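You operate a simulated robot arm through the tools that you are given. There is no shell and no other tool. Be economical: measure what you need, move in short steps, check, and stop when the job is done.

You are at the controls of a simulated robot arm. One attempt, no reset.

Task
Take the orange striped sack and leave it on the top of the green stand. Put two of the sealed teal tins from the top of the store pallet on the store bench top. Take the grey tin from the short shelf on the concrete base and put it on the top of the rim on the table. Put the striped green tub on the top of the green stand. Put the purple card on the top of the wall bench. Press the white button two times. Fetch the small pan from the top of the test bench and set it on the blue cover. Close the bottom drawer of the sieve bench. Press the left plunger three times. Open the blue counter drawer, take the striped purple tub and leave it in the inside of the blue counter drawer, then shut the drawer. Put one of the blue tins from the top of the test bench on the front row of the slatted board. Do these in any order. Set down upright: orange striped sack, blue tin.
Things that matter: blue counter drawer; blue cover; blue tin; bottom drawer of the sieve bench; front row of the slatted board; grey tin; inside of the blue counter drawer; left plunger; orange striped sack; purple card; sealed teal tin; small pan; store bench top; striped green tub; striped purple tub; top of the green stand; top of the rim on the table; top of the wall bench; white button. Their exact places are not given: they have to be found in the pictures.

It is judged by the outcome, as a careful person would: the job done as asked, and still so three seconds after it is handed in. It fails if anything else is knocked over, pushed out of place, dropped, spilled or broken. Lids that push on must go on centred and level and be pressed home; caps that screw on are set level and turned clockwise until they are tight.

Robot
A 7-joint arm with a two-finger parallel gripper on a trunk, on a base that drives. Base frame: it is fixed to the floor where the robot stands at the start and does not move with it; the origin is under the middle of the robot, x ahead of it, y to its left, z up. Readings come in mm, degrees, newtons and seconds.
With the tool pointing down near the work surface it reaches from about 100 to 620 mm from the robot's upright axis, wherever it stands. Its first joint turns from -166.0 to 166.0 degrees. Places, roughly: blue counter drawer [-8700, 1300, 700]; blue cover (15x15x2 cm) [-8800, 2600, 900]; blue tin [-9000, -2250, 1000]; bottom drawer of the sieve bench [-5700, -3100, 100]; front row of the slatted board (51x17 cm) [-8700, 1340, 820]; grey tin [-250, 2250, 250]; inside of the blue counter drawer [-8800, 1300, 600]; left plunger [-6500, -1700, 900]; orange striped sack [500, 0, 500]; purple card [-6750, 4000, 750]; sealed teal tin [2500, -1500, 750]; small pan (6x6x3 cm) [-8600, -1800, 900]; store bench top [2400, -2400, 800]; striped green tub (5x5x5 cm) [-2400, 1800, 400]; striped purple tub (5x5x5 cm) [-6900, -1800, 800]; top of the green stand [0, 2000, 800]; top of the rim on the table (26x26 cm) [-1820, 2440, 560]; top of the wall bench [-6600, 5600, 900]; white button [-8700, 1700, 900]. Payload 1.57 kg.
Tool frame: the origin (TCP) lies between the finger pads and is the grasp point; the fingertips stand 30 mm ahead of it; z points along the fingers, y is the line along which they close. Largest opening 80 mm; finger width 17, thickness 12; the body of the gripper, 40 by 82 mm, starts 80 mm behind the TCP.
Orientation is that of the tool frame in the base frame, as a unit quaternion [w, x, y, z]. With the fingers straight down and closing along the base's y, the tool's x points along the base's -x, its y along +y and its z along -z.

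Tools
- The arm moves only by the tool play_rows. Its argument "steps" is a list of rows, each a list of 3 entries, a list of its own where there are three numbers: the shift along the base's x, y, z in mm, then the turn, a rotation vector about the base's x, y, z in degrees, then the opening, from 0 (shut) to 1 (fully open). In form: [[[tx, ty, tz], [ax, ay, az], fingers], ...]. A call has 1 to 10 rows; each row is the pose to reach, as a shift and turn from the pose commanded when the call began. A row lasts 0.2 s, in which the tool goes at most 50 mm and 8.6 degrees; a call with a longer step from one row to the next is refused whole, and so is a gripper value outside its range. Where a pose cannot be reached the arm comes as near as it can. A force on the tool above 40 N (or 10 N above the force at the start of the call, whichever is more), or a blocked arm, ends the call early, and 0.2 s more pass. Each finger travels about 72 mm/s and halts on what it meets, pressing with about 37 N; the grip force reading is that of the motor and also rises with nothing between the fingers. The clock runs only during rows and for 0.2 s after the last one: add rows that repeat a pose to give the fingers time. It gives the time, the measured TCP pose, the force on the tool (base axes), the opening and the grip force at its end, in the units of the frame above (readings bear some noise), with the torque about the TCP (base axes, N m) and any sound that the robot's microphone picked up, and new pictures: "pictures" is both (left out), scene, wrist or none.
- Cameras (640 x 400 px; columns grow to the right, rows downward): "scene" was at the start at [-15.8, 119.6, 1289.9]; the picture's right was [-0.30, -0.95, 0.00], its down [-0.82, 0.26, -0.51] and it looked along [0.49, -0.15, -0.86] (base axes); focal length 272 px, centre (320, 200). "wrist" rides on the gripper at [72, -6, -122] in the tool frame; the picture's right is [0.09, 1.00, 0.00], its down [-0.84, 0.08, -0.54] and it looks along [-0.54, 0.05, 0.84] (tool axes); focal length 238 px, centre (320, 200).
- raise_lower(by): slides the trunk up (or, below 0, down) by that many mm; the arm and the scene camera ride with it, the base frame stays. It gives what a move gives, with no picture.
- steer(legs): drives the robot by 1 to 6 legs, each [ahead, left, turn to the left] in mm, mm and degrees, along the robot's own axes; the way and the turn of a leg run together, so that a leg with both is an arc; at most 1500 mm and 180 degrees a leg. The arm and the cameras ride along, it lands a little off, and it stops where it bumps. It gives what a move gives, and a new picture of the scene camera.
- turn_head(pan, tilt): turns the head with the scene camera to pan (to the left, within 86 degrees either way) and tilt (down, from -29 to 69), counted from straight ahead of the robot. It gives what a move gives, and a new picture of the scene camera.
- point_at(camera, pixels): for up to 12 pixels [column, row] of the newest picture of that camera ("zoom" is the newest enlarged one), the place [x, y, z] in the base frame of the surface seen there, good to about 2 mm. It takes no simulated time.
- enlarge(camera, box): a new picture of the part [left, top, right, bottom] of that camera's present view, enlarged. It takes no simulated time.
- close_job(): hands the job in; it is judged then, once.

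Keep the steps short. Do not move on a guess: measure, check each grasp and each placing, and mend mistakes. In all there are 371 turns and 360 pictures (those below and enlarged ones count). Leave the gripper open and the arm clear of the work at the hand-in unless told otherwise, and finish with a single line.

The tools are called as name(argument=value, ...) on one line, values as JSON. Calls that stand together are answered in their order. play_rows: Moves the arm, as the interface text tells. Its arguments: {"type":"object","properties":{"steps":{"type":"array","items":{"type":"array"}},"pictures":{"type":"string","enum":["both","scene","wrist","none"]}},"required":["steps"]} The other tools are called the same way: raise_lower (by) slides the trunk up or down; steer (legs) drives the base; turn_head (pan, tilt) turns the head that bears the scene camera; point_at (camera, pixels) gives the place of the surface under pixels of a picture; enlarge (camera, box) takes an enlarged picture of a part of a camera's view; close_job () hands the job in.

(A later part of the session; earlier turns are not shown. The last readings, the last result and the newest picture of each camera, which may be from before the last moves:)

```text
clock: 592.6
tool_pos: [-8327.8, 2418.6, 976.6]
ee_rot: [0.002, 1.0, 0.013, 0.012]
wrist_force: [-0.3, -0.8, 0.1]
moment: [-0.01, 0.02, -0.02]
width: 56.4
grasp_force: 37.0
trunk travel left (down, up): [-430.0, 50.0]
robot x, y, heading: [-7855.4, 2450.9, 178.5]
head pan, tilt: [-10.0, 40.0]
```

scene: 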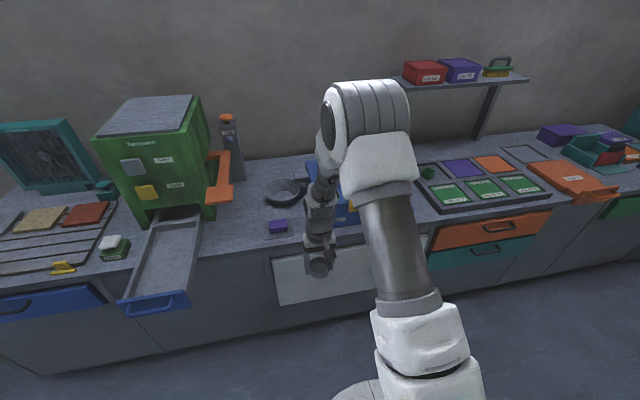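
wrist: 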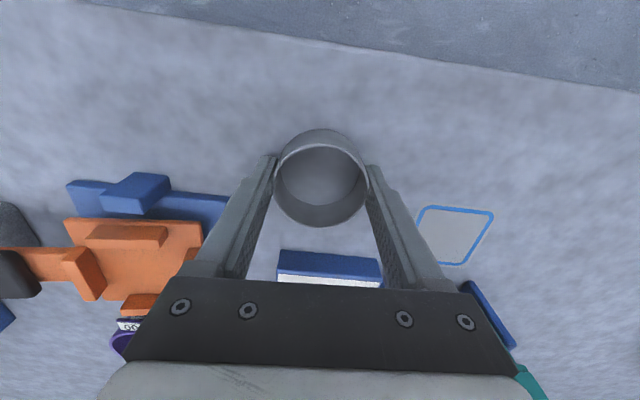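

play_rows(steps=[[[0, 0, 20], [0, 0, 0], 0.4]], pictures="wrist")

steer(legs=[[130, -250, 1.5]])

```text
clock: 593.0
tool_pos: [-8327.6, 2419.3, 997.5]
ee_rot: [0.001, 1.0, 0.012, 0.011]
wrist_force: [0.1, 0.8, 0.4]
moment: [-0.01, 0.03, 0.03]
width: 56.6
grasp_force: 36.9
trunk travel left (down, up): [-430.0, 50.0]
robot x, y, heading: [-7849.2, 2452.1, 178.5]
head pan, tilt: [-10.0, 40.0]
```

wrist: 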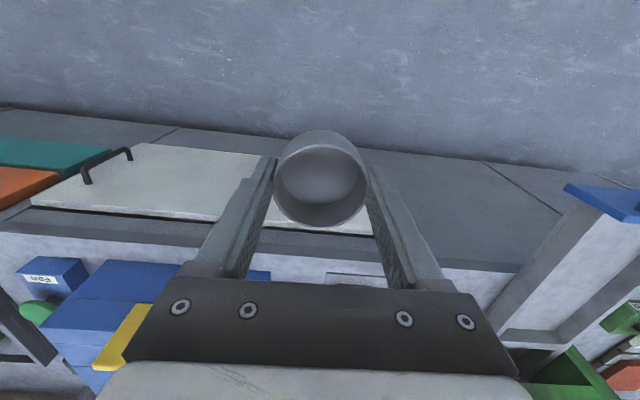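

```text
clock: 595.5
tool_pos: [-8453.9, 2656.2, 997.3]
ee_rot: [0.002, 1.0, 0.024, 0.011]
wrist_force: [0.9, -0.1, 0.8]
moment: [-0.03, -0.01, -0.02]
width: 56.5
grasp_force: 37.4
trunk travel left (down, up): [-430.0, 50.0]
robot x, y, heading: [-7977.6, 2694.1, 179.5]
head pan, tilt: [-10.0, 40.0]
```

scene: 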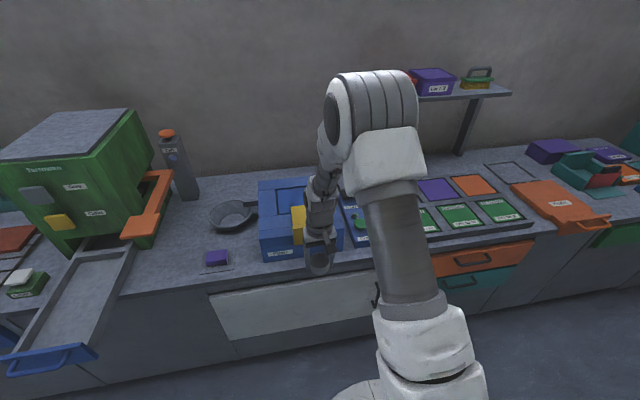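

enlarge(camera="scene", box=[230, 160, 370, 280])

point_at(camera="scene", pixels=[[290, 195], [268, 190], [300, 185], [272, 220], [298, 215], [280, 205], [275, 240], [335, 235], [265, 185], [310, 182], [262, 225], [300, 240]])

```text
3.33 times, centred on (300, 220) of scene
```

zoom: 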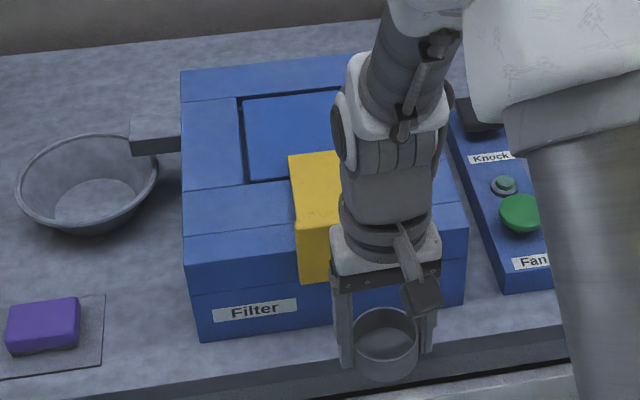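

```text
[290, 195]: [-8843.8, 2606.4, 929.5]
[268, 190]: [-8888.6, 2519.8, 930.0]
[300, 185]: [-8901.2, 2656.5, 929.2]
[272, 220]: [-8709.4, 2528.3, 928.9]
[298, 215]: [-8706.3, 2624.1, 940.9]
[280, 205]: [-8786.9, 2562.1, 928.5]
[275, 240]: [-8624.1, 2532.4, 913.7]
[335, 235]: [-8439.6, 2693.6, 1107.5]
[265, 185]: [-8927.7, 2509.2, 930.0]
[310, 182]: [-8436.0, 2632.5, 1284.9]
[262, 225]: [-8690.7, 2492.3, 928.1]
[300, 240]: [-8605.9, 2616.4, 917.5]
```

point_at(camera="scene", pixels=[[278, 190], [279, 213], [290, 213], [297, 192], [220, 300], [235, 335], [370, 300], [370, 318], [220, 320], [285, 200]])

play_rows(steps=[[[0, 0, 20], [0, 0, 0], 0.4]], pictures="wrist")

```text
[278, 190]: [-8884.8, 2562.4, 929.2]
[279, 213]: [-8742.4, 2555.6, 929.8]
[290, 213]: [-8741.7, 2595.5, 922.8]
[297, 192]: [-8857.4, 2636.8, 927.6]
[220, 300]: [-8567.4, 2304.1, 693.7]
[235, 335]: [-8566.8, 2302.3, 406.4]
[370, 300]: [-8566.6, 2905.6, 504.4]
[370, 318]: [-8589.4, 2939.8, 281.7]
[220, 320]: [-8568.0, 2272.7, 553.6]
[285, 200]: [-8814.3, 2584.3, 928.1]
```

```text
clock: 595.9
tool_pos: [-8452.9, 2654.9, 1016.9]
ee_rot: [0.002, 1.0, 0.023, 0.01]
wrist_force: [0.7, 0.7, -0.8]
moment: [0.01, 0.01, 0.04]
width: 56.7
grasp_force: 36.8
trunk travel left (down, up): [-430.0, 50.0]
robot x, y, heading: [-7981.0, 2696.4, 179.5]
head pan, tilt: [-10.0, 40.0]
```

wrist: 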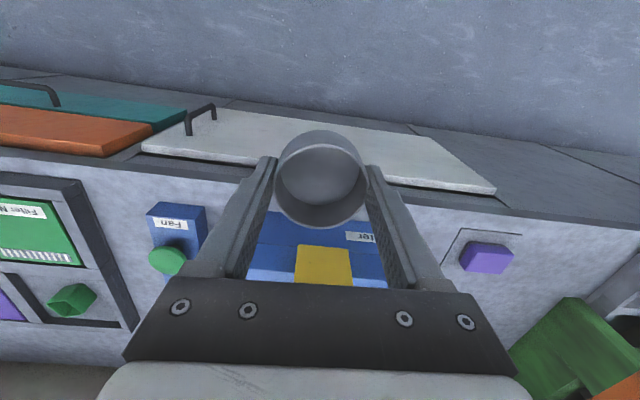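

The cover is the inset square x -8735..-8885, y 2562..2712, z≈929, with a yellow latch over its front. I'll set the pan behind the latch at about (-8828,2637). I drive closer.

steer(legs=[[100, 155, 0.5], [105, 0, 0]])

play_rows(steps=[[[-35, 35, 0], [0, 0, 0], 0.4], [[-70, 70, 0], [0, 0, 0], 0.4], [[-105, 100, 0], [0, 0, 0], 0.4]])

```text
clock: 598.6
tool_pos: [-8655.1, 2494.3, 1016.7]
ee_rot: [0.003, 1.0, 0.026, 0.012]
wrist_force: [0.4, -0.3, -1.5]
moment: [0.03, -0.03, 0.01]
width: 56.3
grasp_force: 37.1
trunk travel left (down, up): [-430.0, 50.0]
robot x, y, heading: [-8176.7, 2537.8, 179.5]
head pan, tilt: [-10.0, 40.0]
```

scene: 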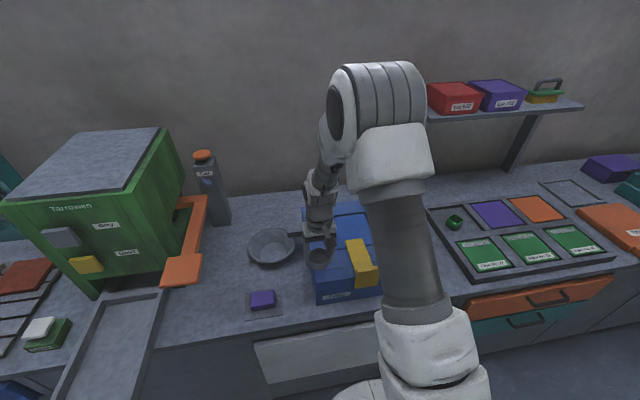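

```text
clock: 599.5
tool_pos: [-8756.7, 2593.8, 1018.0]
ee_rot: [0.003, 1.0, 0.025, 0.011]
wrist_force: [0.7, -1.3, -0.4]
moment: [-0.03, 0.0, 0.01]
width: 56.3
grasp_force: 36.8
trunk travel left (down, up): [-430.0, 50.0]
robot x, y, heading: [-8176.6, 2536.8, 179.7]
head pan, tilt: [-10.0, 40.0]
```

scene: 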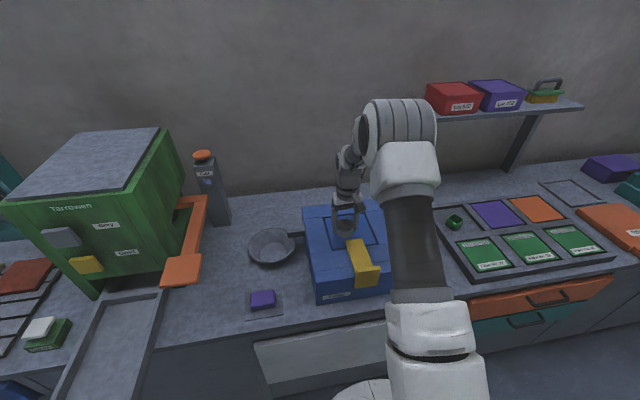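
wrist: 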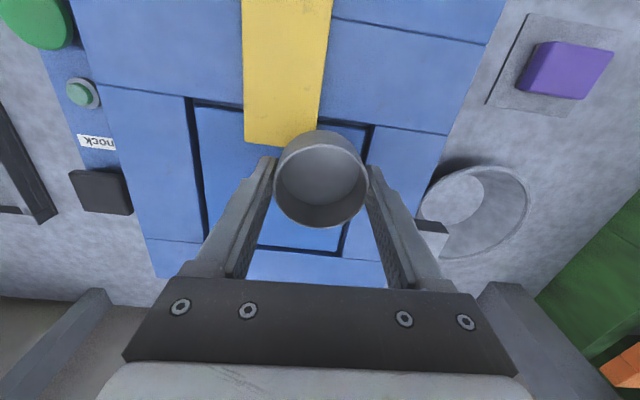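

Now I see the cover and latch clearly. I measure corners and the latch end.

point_at(camera="wrist", pixels=[[200, 108], [365, 128], [210, 190], [262, 246], [335, 250], [250, 138], [300, 135], [315, 125], [220, 130], [310, 240]])

enlarge(camera="scene", box=[290, 190, 410, 310])

```text
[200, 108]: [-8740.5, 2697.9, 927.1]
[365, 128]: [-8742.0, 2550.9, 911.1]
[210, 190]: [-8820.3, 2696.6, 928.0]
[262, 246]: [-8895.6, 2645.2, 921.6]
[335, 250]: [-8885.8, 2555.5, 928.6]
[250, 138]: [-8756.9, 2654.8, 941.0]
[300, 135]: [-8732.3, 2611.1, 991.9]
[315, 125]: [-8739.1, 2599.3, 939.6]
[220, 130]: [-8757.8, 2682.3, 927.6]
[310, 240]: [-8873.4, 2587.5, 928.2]
```

```text
3.33 times, centred on (350, 250) of scene
```

zoom: 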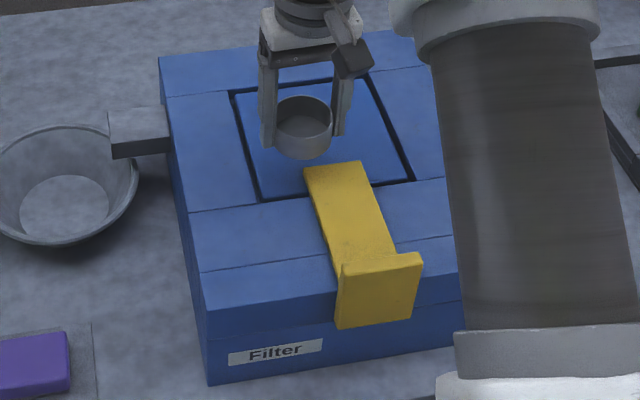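

play_rows(steps=[[[-28, 18, 0], [0, 0, 0], 0.4], [[-56, 36, -10], [0, 0, 0], 0.4], [[-56, 36, -35], [0, 0, 0], 0.4]])

```text
clock: 600.2
tool_pos: [-8813.8, 2629.3, 980.9]
ee_rot: [0.002, 1.0, 0.026, 0.011]
wrist_force: [-0.1, -0.9, 0.2]
moment: [-0.01, -0.02, -0.02]
width: 56.3
grasp_force: 37.4
trunk travel left (down, up): [-430.0, 50.0]
robot x, y, heading: [-8179.2, 2536.3, 179.7]
head pan, tilt: [-10.0, 40.0]
```

scene: 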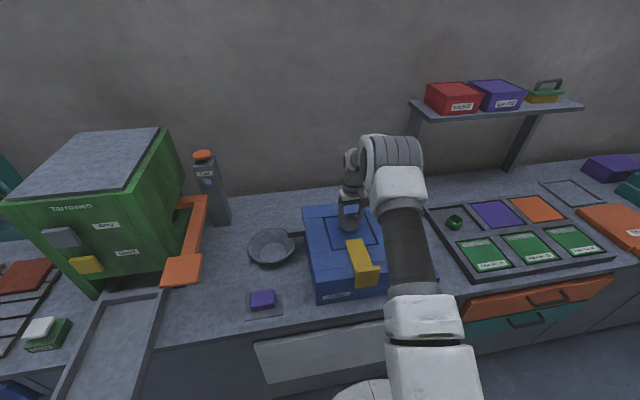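
wrist: 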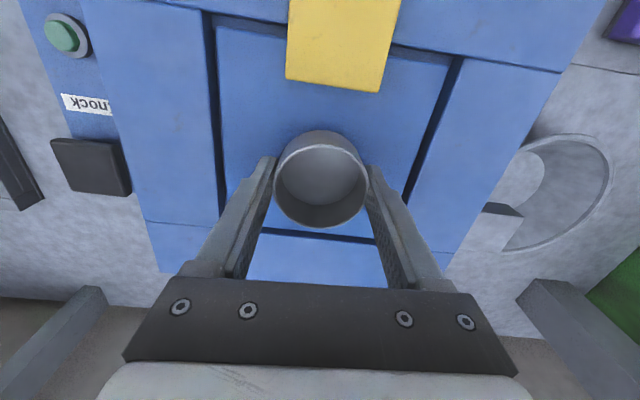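

In reach. I lower gently to the cover.

play_rows(steps=[[[0, 0, -10], [0, 0, 0], 0.4], [[0, 0, -15], [0, 0, 0], 0.4], [[0, 0, -18], [0, 0, 0], 0.4], [[0, 0, -20], [0, 0, 0], 0.4]], pictures="none")

```text
clock: 601.2
tool_pos: [-8816.1, 2630.0, 959.8]
ee_rot: [0.003, 1.0, 0.024, 0.011]
wrist_force: [-1.0, 0.4, -0.7]
moment: [0.0, -0.05, -0.01]
width: 56.6
grasp_force: 37.1
trunk travel left (down, up): [-430.0, 50.0]
robot x, y, heading: [-8176.7, 2536.9, 179.8]
head pan, tilt: [-10.0, 40.0]
```

play_rows(steps=[[[0, 0, -2], [0, 0, 0], 0.4], [[0, 0, -4], [0, 0, 0], 0.4]], pictures="wrist")

```text
clock: 601.9
tool_pos: [-8816.0, 2629.8, 960.0]
ee_rot: [0.001, 1.0, 0.025, 0.008]
wrist_force: [-0.4, 1.6, 15.9]
moment: [-0.39, -0.06, 0.04]
width: 56.4
grasp_force: 37.2
trunk travel left (down, up): [-430.0, 50.0]
robot x, y, heading: [-8175.9, 2537.6, 179.6]
head pan, tilt: [-10.0, 40.0]
```

wrist: 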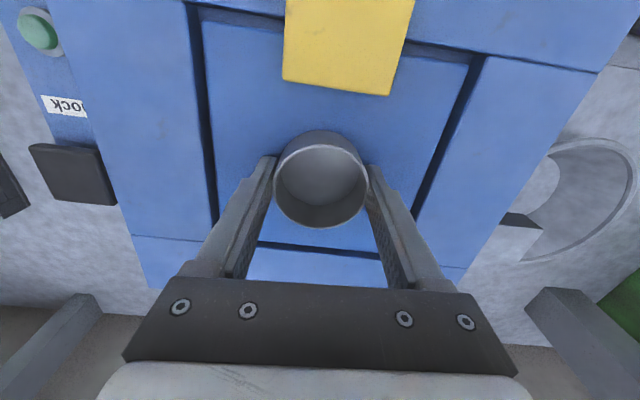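

Contact at 16 N. I release and rise.

play_rows(steps=[[[0, 0, 3], [0, 0, 0], 0.4], [[0, 0, 3], [0, 0, 0], 0.8], [[0, 0, 3], [0, 0, 0], 1], [[0, 0, 3], [0, 0, 0], 1], [[0, 0, 40], [0, 0, 0], 1], [[40, -20, 65], [0, 0, 0], 1], [[80, -45, 70], [0, 0, 0], 1], [[120, -70, 70], [0, 0, 0], 1]], pictures="wrist")

```text
refused: row 6 steps farther than a row can; nothing moved
```

play_rows(steps=[[[0, 0, 3], [0, 0, 0], 0.4], [[0, 0, 3], [0, 0, 0], 0.8], [[0, 0, 3], [0, 0, 0], 1], [[0, 0, 3], [0, 0, 0], 1], [[0, 0, 40], [0, 0, 0], 1], [[30, -15, 70], [0, 0, 0], 1], [[70, -40, 70], [0, 0, 0], 1], [[110, -65, 70], [0, 0, 0], 1]], pictures="wrist")

```text
clock: 603.6
tool_pos: [-8704.7, 2564.7, 1026.1]
ee_rot: [0.002, 1.0, 0.025, 0.011]
wrist_force: [0.3, 0.6, -1.0]
moment: [-0.01, 0.0, 0.0]
width: 80.2
grasp_force: 0.0
trunk travel left (down, up): [-430.0, 50.0]
robot x, y, heading: [-8180.2, 2537.8, 180.0]
head pan, tilt: [-10.0, 40.0]
```

wrist: 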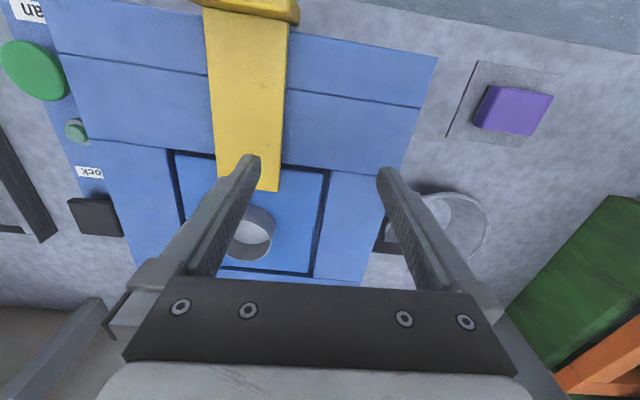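

The pan rests on the cover. Next the purple card at (-6750,4000). I back off, pull in the arm, and look that way.

play_rows(steps=[[[40, 0, 0], [0, 0, 0], 1], [[80, 0, 0], [0, 0, 0], 1], [[120, 0, 0], [0, 0, 0], 1]], pictures="none")

turn_head(pan=0, tilt=25)

steer(legs=[[-400, 0, 0], [0, 0, -130]])

```text
clock: 604.5
tool_pos: [-8580.4, 2564.9, 1029.0]
ee_rot: [0.003, 1.0, 0.025, 0.011]
wrist_force: [0.2, 0.0, -0.5]
moment: [-0.04, 0.04, 0.02]
width: 80.0
grasp_force: 0.0
trunk travel left (down, up): [-430.0, 50.0]
robot x, y, heading: [-8177.0, 2534.5, 179.9]
head pan, tilt: [-10.0, 40.0]
```

```text
clock: 605.2
tool_pos: [-8581.7, 2565.1, 1028.3]
ee_rot: [0.002, 1.0, 0.025, 0.011]
wrist_force: [0.0, 0.4, 0.7]
moment: [0.02, 0.01, -0.02]
width: 80.0
grasp_force: 0.0
trunk travel left (down, up): [-430.0, 50.0]
robot x, y, heading: [-8177.0, 2539.1, 179.7]
head pan, tilt: [0.0, 25.0]
```

scene: 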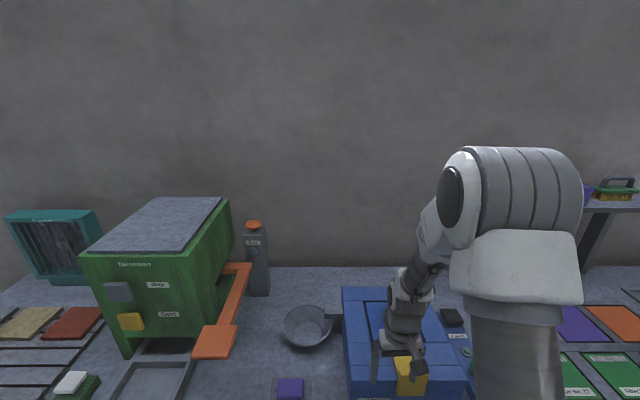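

```text
clock: 615.7
tool_pos: [-7496.2, 2816.8, 1029.3]
ee_rot: [-0.011, -0.432, 0.902, -0.003]
wrist_force: [0.8, 0.4, 0.3]
moment: [0.01, -0.01, -0.04]
width: 79.9
grasp_force: 0.0
trunk travel left (down, up): [-430.0, 50.0]
robot x, y, heading: [-7784.2, 2533.6, 48.1]
head pan, tilt: [0.0, 25.0]
```

scene: 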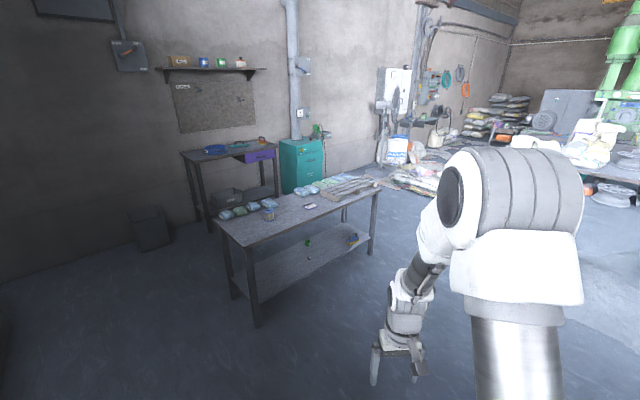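

enlarge(camera="scene", box=[200, 160, 400, 300])

enlarge(camera="scene", box=[160, 60, 340, 200])

point_at(camera="scene", pixels=[[310, 206], [258, 325], [370, 252], [240, 240], [375, 190], [215, 212], [225, 152], [275, 148], [250, 150], [208, 232], [290, 140], [302, 190]])

```text
2.86 times, centred on (300, 230) of scene
```

zoom: 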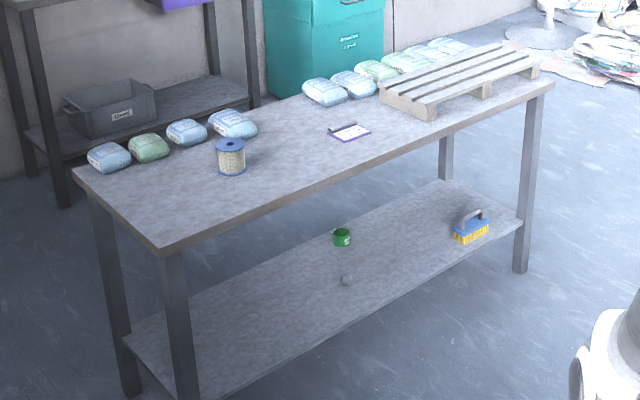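

```text
2.86 times, centred on (250, 130) of scene
```

zoom: 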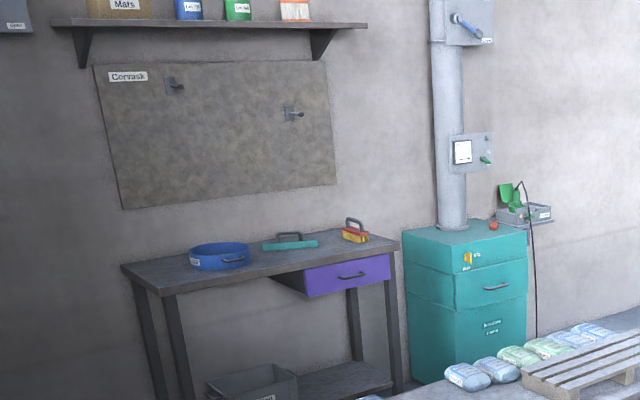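

```text
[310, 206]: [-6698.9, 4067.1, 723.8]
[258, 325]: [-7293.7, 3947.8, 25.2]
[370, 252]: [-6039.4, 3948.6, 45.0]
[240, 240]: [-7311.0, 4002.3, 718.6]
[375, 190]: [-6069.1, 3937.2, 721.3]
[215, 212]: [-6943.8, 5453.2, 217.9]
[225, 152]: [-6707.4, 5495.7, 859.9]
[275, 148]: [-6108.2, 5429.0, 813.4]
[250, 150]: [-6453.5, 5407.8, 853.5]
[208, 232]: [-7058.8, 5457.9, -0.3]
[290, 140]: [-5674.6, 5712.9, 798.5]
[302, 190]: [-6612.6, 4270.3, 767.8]
```

The card is at (-6699,4067,724) on the middle table. I drive in front of it.

turn_head(pan=10, tilt=45)

steer(legs=[[0, 0, 42], [0, -1085, 0], [960, 0, 0]])

play_rows(steps=[[[0, 0, 0], [0, 0, 0], 1]], pictures="wrist")

```text
clock: 616.5
tool_pos: [-7497.3, 2817.8, 1028.5]
ee_rot: [-0.011, -0.432, 0.902, -0.002]
wrist_force: [0.0, -0.4, -0.1]
moment: [0.0, -0.02, -0.03]
width: 79.7
grasp_force: 0.0
trunk travel left (down, up): [-430.0, 50.0]
robot x, y, heading: [-7784.2, 2535.8, 48.0]
head pan, tilt: [10.0, 45.0]
```

scene: 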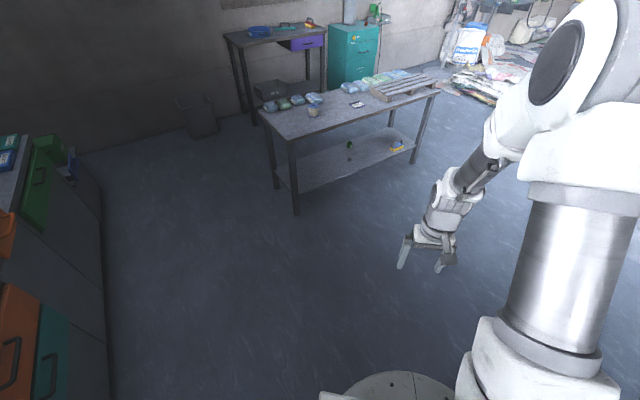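

```text
clock: 633.5
tool_pos: [-6721.9, 3911.0, 1029.3]
ee_rot: [0.01, 0.729, -0.684, 0.007]
wrist_force: [-0.8, 0.3, 0.2]
moment: [0.03, 0.0, 0.02]
width: 80.0
grasp_force: 0.1
trunk travel left (down, up): [-430.0, 50.0]
robot x, y, heading: [-6749.5, 3507.3, 90.5]
head pan, tilt: [10.0, 45.0]
```

scene: 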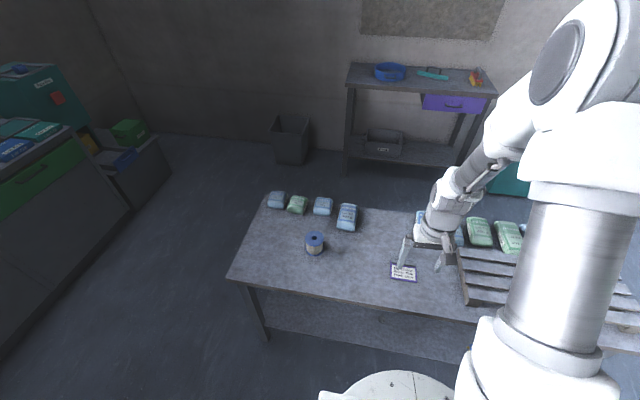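

```text
clock: 633.9
tool_pos: [-6721.5, 3910.6, 1029.2]
ee_rot: [0.01, 0.729, -0.685, 0.007]
wrist_force: [-1.3, -0.1, -0.4]
moment: [0.0, -0.01, 0.04]
width: 80.1
grasp_force: 0.0
trunk travel left (down, up): [-430.0, 50.0]
robot x, y, heading: [-6745.8, 3507.9, 90.6]
head pan, tilt: [10.0, 45.0]
```

wrist: 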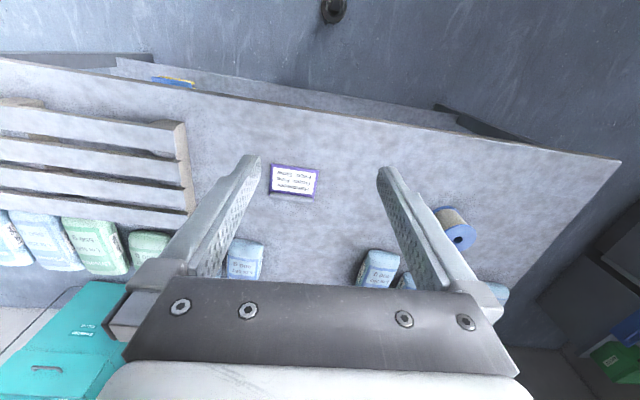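

enlarge(camera="wrist", box=[240, 140, 350, 220])

point_at(camera="wrist", pixels=[[273, 166], [317, 169], [271, 193], [312, 197], [293, 180], [293, 193], [290, 205], [186, 150], [230, 220]])

raise_lower(by=-180)

```text
5.00 times, centred on (295, 180) of wrist
```

zoom: 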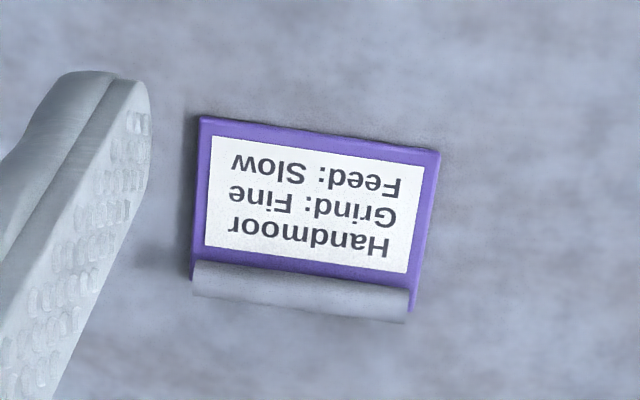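

```text
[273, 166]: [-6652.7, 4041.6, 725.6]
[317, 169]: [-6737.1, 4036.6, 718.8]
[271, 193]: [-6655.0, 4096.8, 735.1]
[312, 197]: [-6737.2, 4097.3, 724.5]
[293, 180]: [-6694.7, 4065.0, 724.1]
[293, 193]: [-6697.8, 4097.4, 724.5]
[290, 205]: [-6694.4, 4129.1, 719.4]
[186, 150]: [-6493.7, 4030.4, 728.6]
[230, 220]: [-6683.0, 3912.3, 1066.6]
```

```text
clock: 635.9
tool_pos: [-6721.1, 3910.1, 848.6]
ee_rot: [0.01, 0.729, -0.684, 0.006]
wrist_force: [0.5, -0.1, -0.4]
moment: [-0.02, 0.0, 0.02]
width: 79.8
grasp_force: 0.1
trunk travel left (down, up): [-250.0, 230.0]
robot x, y, heading: [-6747.8, 3508.9, 90.6]
head pan, tilt: [10.0, 45.0]
```

The card is 84×58 mm, 5 mm thick, with a grip bar along its back edge (y≈4098). I turn the tool 90° to pinch the bar.

play_rows(steps=[[[5, 40, 0], [0, 0, 8.5], 1], [[12, 80, 0], [0, 0, 17], 1], [[20, 120, 0], [0, 0, 25.5], 1], [[25, 160, 0], [0, 0, 34], 1], [[25, 185, 0], [0, 0, 42.5], 1], [[25, 185, 0], [0, 0, 51], 1], [[25, 185, 0], [0, 0, 59.5], 1], [[25, 185, 0], [0, 0, 68], 1], [[25, 185, 0], [0, 0, 76.5], 1], [[25, 185, 0], [0, 0, 85], 1]])

```text
clock: 638.1
tool_pos: [-6697.0, 4096.5, 849.3]
ee_rot: [0.002, 1.0, -0.011, 0.012]
wrist_force: [0.0, -0.8, -0.2]
moment: [0.01, 0.0, -0.01]
width: 80.1
grasp_force: 0.1
trunk travel left (down, up): [-250.0, 230.0]
robot x, y, heading: [-6745.1, 3506.3, 90.3]
head pan, tilt: [10.0, 45.0]
```

scene: 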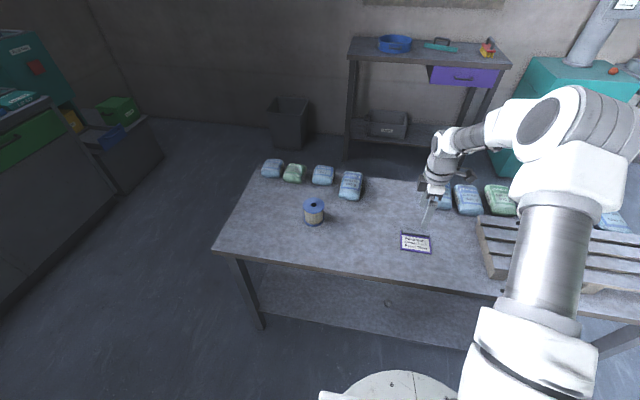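
wrist: 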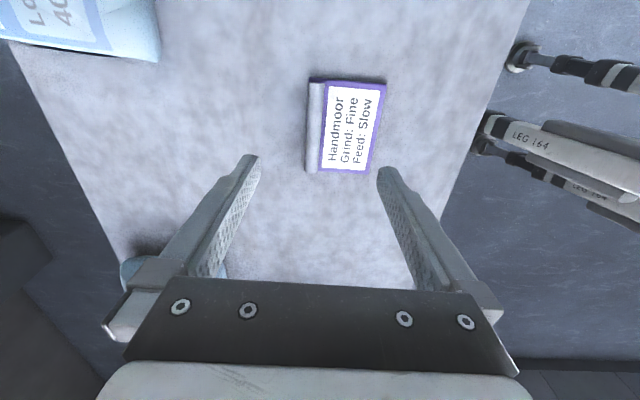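

point_at(camera="wrist", pixels=[[315, 90], [313, 130], [311, 168], [308, 130], [319, 130], [322, 130], [375, 172], [384, 85], [300, 130]])

enlarge(camera="wrist", box=[290, 70, 400, 190])

```text
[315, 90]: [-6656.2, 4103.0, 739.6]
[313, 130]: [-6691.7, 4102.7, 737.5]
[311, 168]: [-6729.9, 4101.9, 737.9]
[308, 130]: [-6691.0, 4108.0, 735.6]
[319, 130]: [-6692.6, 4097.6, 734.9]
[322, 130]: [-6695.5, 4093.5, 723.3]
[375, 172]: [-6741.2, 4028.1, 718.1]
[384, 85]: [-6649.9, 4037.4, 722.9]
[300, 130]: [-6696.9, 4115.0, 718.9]
```

```text
3.33 times, centred on (345, 130) of wrist
```

zoom: 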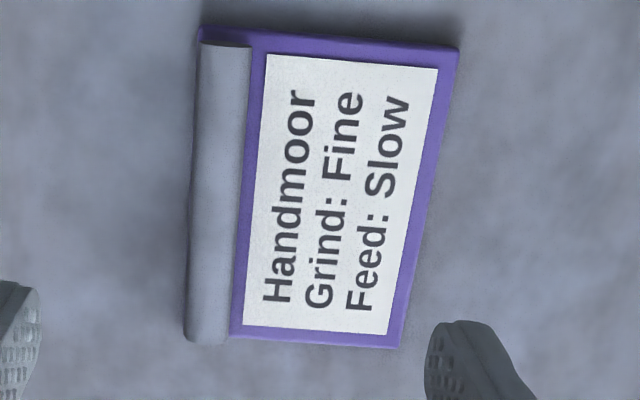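

Bar centre y≈4103, top 739. I descend with 40 mm opening, tips just above the card, and close.

play_rows(steps=[[[4, 6, -40], [0, 0, 2], 0.5], [[4, 6, -75], [0, 0, 2], 0.5], [[4, 6, -91], [0, 0, 2], 0.5], [[4, 6, -91], [0, 0, 2], 0.2], [[4, 6, -91], [0, 0, 2], 0], [[4, 6, -91], [0, 0, 2], 0]])

```text
clock: 639.5
tool_pos: [-6693.9, 4103.4, 757.6]
ee_rot: [0.002, 1.0, 0.005, 0.011]
wrist_force: [-0.1, 0.2, -0.2]
moment: [-0.01, 0.01, 0.02]
width: 13.8
grasp_force: 30.4
trunk travel left (down, up): [-250.0, 230.0]
robot x, y, heading: [-6752.3, 3509.5, 90.6]
head pan, tilt: [10.0, 45.0]
```

scene: 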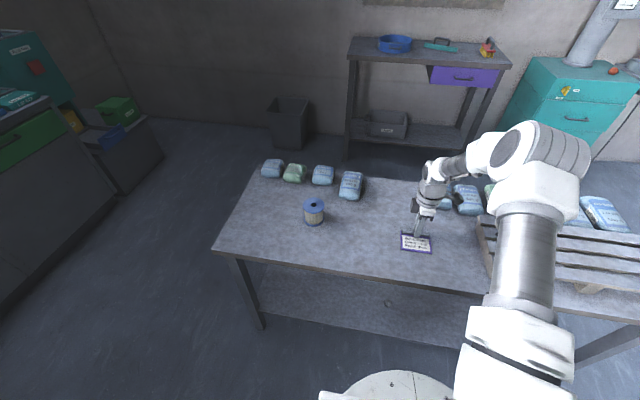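
wrist: 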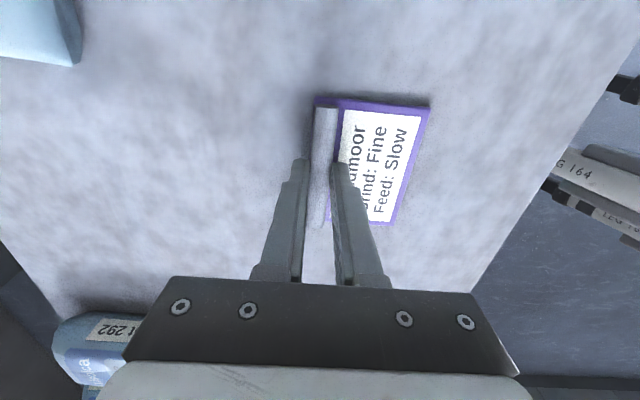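

Gripped (13.8 mm). I lift, retract, raise the trunk and drive round the table's west end to the wall bench.

play_rows(steps=[[[0, 0, 30], [0, 0, 0], 0], [[0, -20, 70], [0, 0, 0], 0], [[0, -60, 90], [0, 0, 0], 0], [[0, -105, 95], [0, 0, 0], 0], [[0, -150, 95], [0, 0, 0], 0]], pictures="wrist")

raise_lower(by=150)

point_at(camera="scene", pixels=[[275, 140], [350, 155], [100, 170], [160, 155], [395, 45], [370, 60], [440, 55], [500, 62], [485, 50], [235, 255], [270, 162], [305, 100]])

```text
clock: 640.7
tool_pos: [-6693.4, 3950.3, 851.9]
ee_rot: [0.002, 1.0, 0.005, 0.01]
wrist_force: [0.2, -0.3, -1.1]
moment: [0.0, 0.0, -0.01]
width: 13.5
grasp_force: 30.3
trunk travel left (down, up): [-250.0, 230.0]
robot x, y, heading: [-6748.4, 3507.2, 90.7]
head pan, tilt: [10.0, 45.0]
```

wrist: 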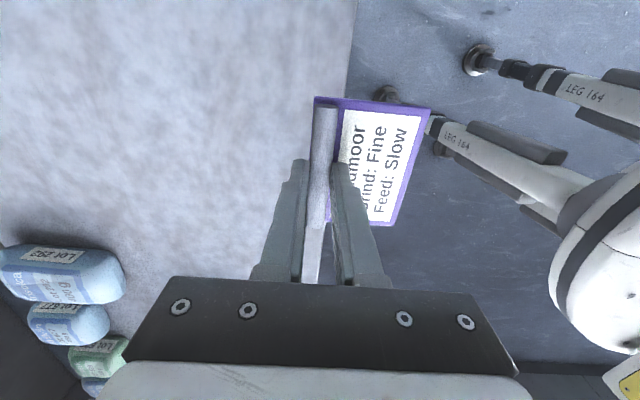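

```text
clock: 642.5
tool_pos: [-6693.3, 3950.1, 1001.7]
ee_rot: [0.002, 1.0, 0.005, 0.011]
wrist_force: [0.8, -0.4, -0.8]
moment: [-0.01, 0.0, -0.01]
width: 13.4
grasp_force: 30.4
trunk travel left (down, up): [-400.0, 80.0]
robot x, y, heading: [-6745.8, 3503.6, 90.9]
head pan, tilt: [10.0, 45.0]
```

```text
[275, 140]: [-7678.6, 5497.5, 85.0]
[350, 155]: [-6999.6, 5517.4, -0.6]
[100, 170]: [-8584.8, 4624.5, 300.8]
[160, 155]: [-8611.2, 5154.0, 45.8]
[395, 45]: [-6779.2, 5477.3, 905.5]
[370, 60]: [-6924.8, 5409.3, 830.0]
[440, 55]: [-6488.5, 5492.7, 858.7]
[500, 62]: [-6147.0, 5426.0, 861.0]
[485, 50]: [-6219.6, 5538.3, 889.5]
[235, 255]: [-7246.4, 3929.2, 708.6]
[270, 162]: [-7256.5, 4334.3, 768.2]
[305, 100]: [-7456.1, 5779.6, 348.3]
```

steer(legs=[[0, 1060, -0.9], [1430, 0, 0], [0, -1160, 0]])

play_rows(steps=[[[0, 0, 0], [0, 0, 0], 0]], pictures="wrist")

```text
clock: 668.6
tool_pos: [-6642.4, 5386.7, 1000.6]
ee_rot: [0.003, 1.0, 0.01, 0.012]
wrist_force: [0.3, 0.6, -1.0]
moment: [0.0, -0.03, -0.04]
width: 13.6
grasp_force: 30.5
trunk travel left (down, up): [-400.0, 80.0]
robot x, y, heading: [-6693.5, 4945.2, 91.2]
head pan, tilt: [10.0, 45.0]
```

scene: 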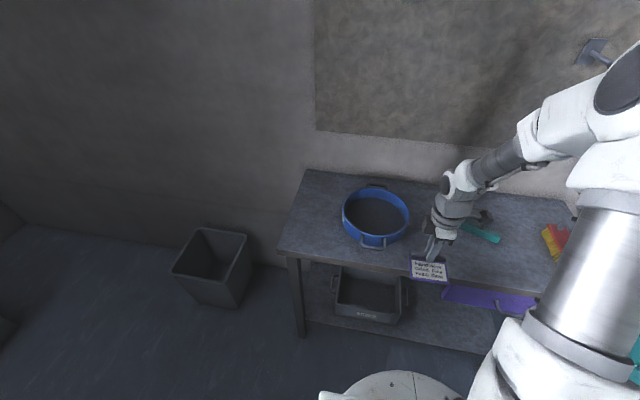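

```text
clock: 669.0
tool_pos: [-6642.1, 5387.1, 1001.9]
ee_rot: [0.003, 1.0, 0.009, 0.011]
wrist_force: [-0.2, -1.1, -0.2]
moment: [0.0, -0.01, 0.03]
width: 13.4
grasp_force: 29.7
trunk travel left (down, up): [-400.0, 80.0]
robot x, y, heading: [-6690.1, 4946.4, 90.8]
head pan, tilt: [10.0, 45.0]
```

wrist: 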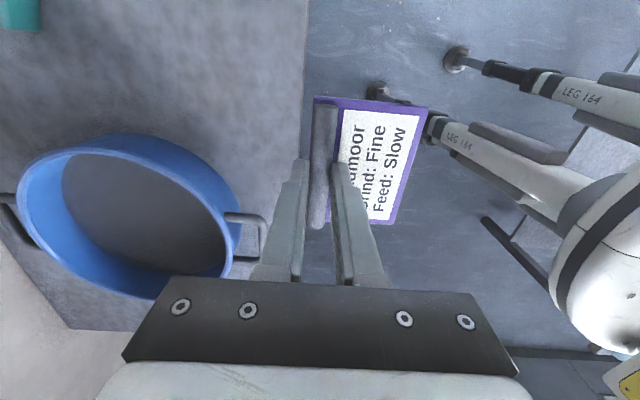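

point_at(camera="scene", pixels=[[470, 228], [495, 238], [455, 250], [480, 255], [455, 262], [410, 225], [400, 250], [545, 240], [500, 270]])

enlarge(camera="scene", box=[380, 190, 580, 310])

```text
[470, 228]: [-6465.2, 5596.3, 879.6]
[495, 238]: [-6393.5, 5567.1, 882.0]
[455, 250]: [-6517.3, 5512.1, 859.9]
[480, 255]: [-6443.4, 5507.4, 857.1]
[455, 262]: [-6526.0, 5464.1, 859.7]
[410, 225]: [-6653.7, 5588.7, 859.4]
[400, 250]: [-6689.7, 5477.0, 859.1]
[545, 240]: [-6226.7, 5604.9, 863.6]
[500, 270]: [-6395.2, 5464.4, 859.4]
```

```text
3.20 times, centred on (480, 250) of scene
```

zoom: 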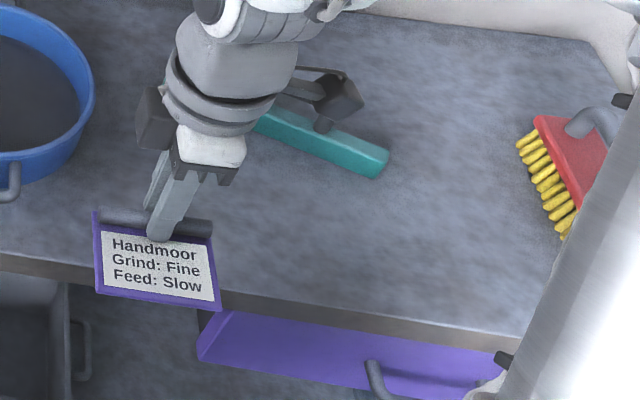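

I move to (-6500,5500) and lower the card.

play_rows(steps=[[[36, 28, 0], [0, 0, 0], 0], [[72, 56, 0], [0, 0, 0], 0], [[108, 85, 0], [0, 0, 0], 0], [[142, 113, 0], [0, 0, 0], 0], [[142, 113, -40], [0, 0, 0], 0], [[142, 113, -80], [0, 0, 0], 0], [[142, 113, -96], [0, 0, 0], 0], [[142, 113, -102], [0, 0, 0], 0]])

```text
clock: 670.9
tool_pos: [-6500.2, 5501.3, 898.7]
ee_rot: [0.002, 1.0, 0.009, 0.011]
wrist_force: [-0.7, 0.7, 4.4]
moment: [-0.23, 0.02, 0.0]
width: 13.3
grasp_force: 30.6
trunk travel left (down, up): [-400.0, 80.0]
robot x, y, heading: [-6690.6, 4942.6, 90.9]
head pan, tilt: [10.0, 45.0]
```

scene: 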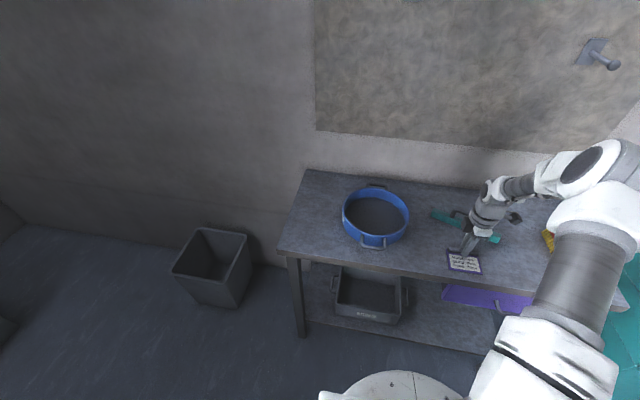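
wrist: 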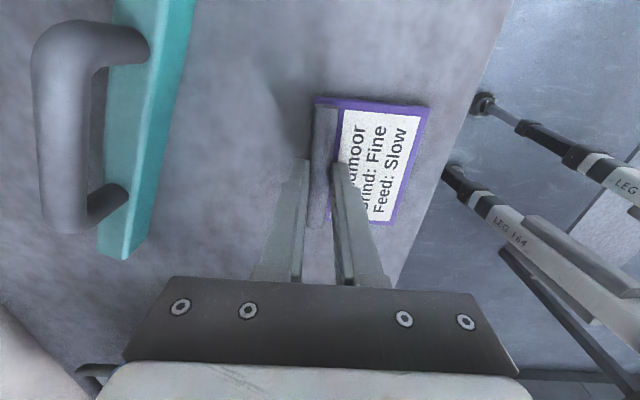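

Contact. I open and rise, then check.

play_rows(steps=[[[0, 0, -1], [0, 0, 0], 0.2], [[0, 0, -1], [0, 0, 0], 0.45], [[0, 0, -1], [0, 0, 0], 0.45], [[0, 0, 30], [0, 0, 0], 0.45], [[0, 0, 75], [0, 0, 0], 0.45], [[-30, -35, 100], [0, 0, 0], 0.6], [[-60, -70, 105], [0, 0, 0], 1], [[-90, -105, 105], [0, 0, 0], 1]])

```text
refused: row 6 steps farther than a row can; nothing moved
```

play_rows(steps=[[[0, 0, -1], [0, 0, 0], 0.2], [[0, 0, -1], [0, 0, 0], 0.45], [[0, 0, -1], [0, 0, 0], 0.45], [[0, 0, 30], [0, 0, 0], 0.45], [[0, 0, 75], [0, 0, 0], 0.45], [[-20, -25, 105], [0, 0, 0], 0.6], [[-50, -60, 105], [0, 0, 0], 1], [[-80, -95, 105], [0, 0, 0], 1]])

```text
clock: 672.6
tool_pos: [-6579.4, 5405.2, 1005.5]
ee_rot: [0.001, 1.0, 0.008, 0.011]
wrist_force: [0.0, -0.3, 0.3]
moment: [0.02, 0.01, 0.0]
width: 80.0
grasp_force: 0.0
trunk travel left (down, up): [-400.0, 80.0]
robot x, y, heading: [-6687.6, 4944.0, 91.3]
head pan, tilt: [10.0, 45.0]
```

scene: 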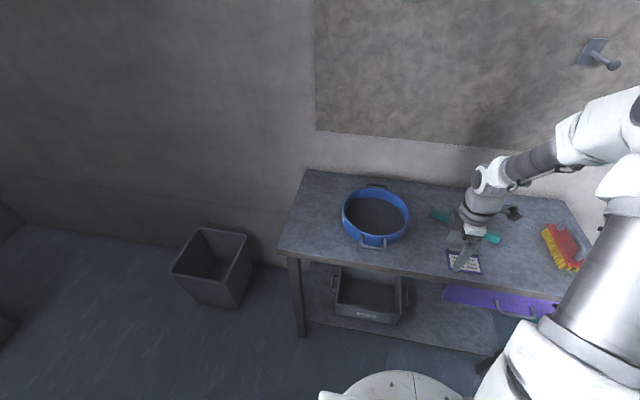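
wrist: 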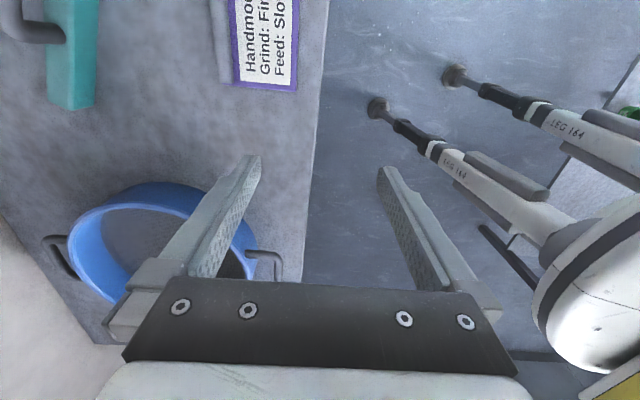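

The card lies on the wall bench. Last: a blue tin to the slatted board. I turn the tool back and drive to the test bench.

play_rows(steps=[[[0, -10, 0], [0, 0, -8.5], 1], [[0, -20, 0], [0, 0, -17], 1], [[0, -30, 0], [0, 0, -25.5], 1], [[0, -40, 0], [0, 0, -34], 1], [[0, -50, 0], [0, 0, -42.5], 1], [[0, -60, 0], [0, 0, -51], 1], [[0, -60, 0], [0, 0, -59.5], 1], [[0, -60, 0], [0, 0, -68], 1], [[0, -60, 0], [0, 0, -76.5], 1], [[0, -60, 0], [0, 0, -85], 1]], pictures="none")

steer(legs=[[0, 1170, -1.3], [0, 0, 90], [0, 1490, 0], [0, 1490, 0], [0, 1490, 0], [0, 1490, 0]])

```text
clock: 674.9
tool_pos: [-6579.4, 5345.1, 1004.1]
ee_rot: [0.009, 0.743, -0.67, 0.007]
wrist_force: [0.4, 0.6, -0.2]
moment: [-0.01, 0.02, 0.0]
width: 80.0
grasp_force: 0.1
trunk travel left (down, up): [-400.0, 80.0]
robot x, y, heading: [-6693.3, 4944.1, 91.1]
head pan, tilt: [10.0, 45.0]
```

```text
clock: 729.5
tool_pos: [-8568.0, -543.0, 1003.9]
ee_rot: [0.003, 1.0, 0.004, 0.012]
wrist_force: [-0.6, 0.1, 0.7]
moment: [0.0, 0.07, 0.0]
width: 80.5
grasp_force: 0.0
trunk travel left (down, up): [-400.0, 80.0]
robot x, y, heading: [-8181.3, -696.2, 175.3]
head pan, tilt: [10.0, 45.0]
stopped in leg 6: the robot was blocked; the commanded pose is now the measured one
```

scene: 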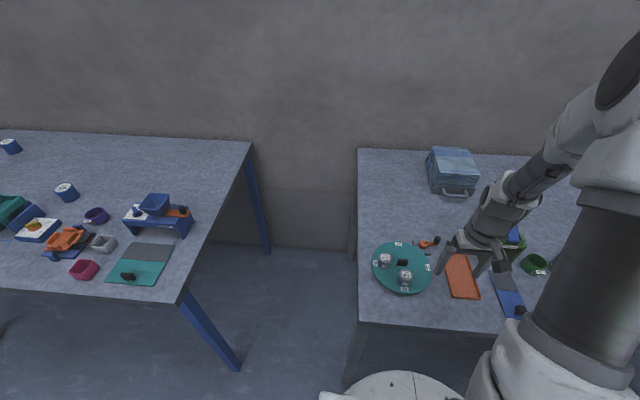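

The drive drifted toward the benches and touched. I back off 230 mm, correct heading, then go on.

steer(legs=[[-230, 0, 4.7], [0, 1180, 0]])

turn_head(pan=20, tilt=40)

```text
clock: 740.7
tool_pos: [-8358.7, -1810.9, 1005.3]
ee_rot: [0.002, 0.999, 0.033, 0.011]
wrist_force: [-0.3, 0.8, -0.5]
moment: [0.01, 0.0, 0.0]
width: 79.9
grasp_force: 0.0
trunk travel left (down, up): [-400.0, 80.0]
robot x, y, heading: [-7962.7, -1936.3, 178.6]
head pan, tilt: [10.0, 45.0]
```

scene: 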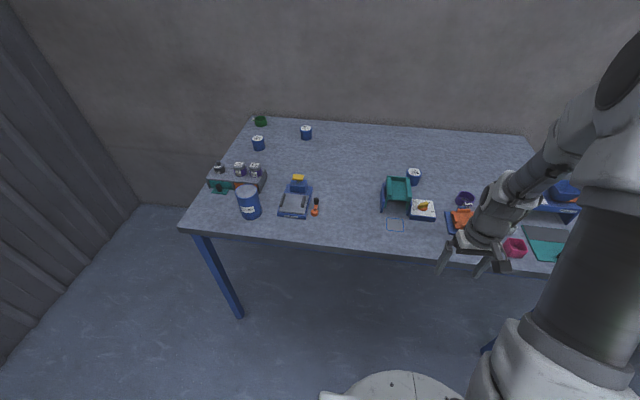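

```text
clock: 741.4
tool_pos: [-8358.7, -1810.2, 1003.9]
ee_rot: [0.003, 0.999, 0.033, 0.012]
wrist_force: [0.3, -0.1, 0.1]
moment: [0.01, 0.02, 0.0]
width: 79.9
grasp_force: 0.1
trunk travel left (down, up): [-400.0, 80.0]
robot x, y, heading: [-7958.9, -1939.5, 178.4]
head pan, tilt: [20.0, 40.0]
```

scene: 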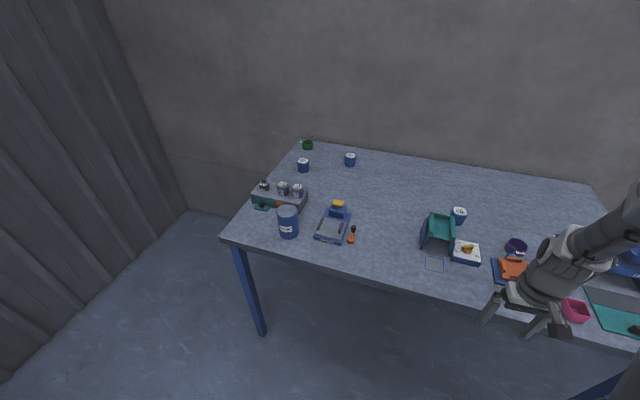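

enlarge(camera="scene", box=[230, 130, 490, 280])

point_at(camera="scene", pixels=[[303, 161], [303, 169], [350, 156], [350, 163], [459, 211], [459, 220], [289, 212], [330, 180], [445, 215], [466, 250]])

```text
2.46 times, centred on (360, 205) of scene
```

zoom: 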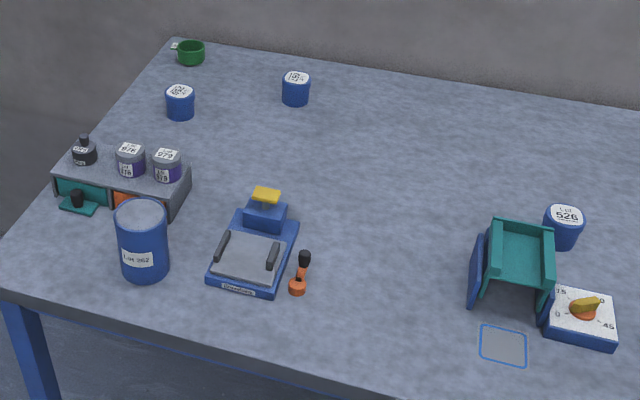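

```text
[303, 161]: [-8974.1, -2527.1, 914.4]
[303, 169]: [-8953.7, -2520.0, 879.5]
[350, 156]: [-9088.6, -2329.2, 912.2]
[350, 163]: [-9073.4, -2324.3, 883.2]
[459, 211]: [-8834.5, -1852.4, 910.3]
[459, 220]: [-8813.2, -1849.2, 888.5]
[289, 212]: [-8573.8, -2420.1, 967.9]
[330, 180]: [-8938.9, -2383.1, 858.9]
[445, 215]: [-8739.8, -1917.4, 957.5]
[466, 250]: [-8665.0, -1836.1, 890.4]
```

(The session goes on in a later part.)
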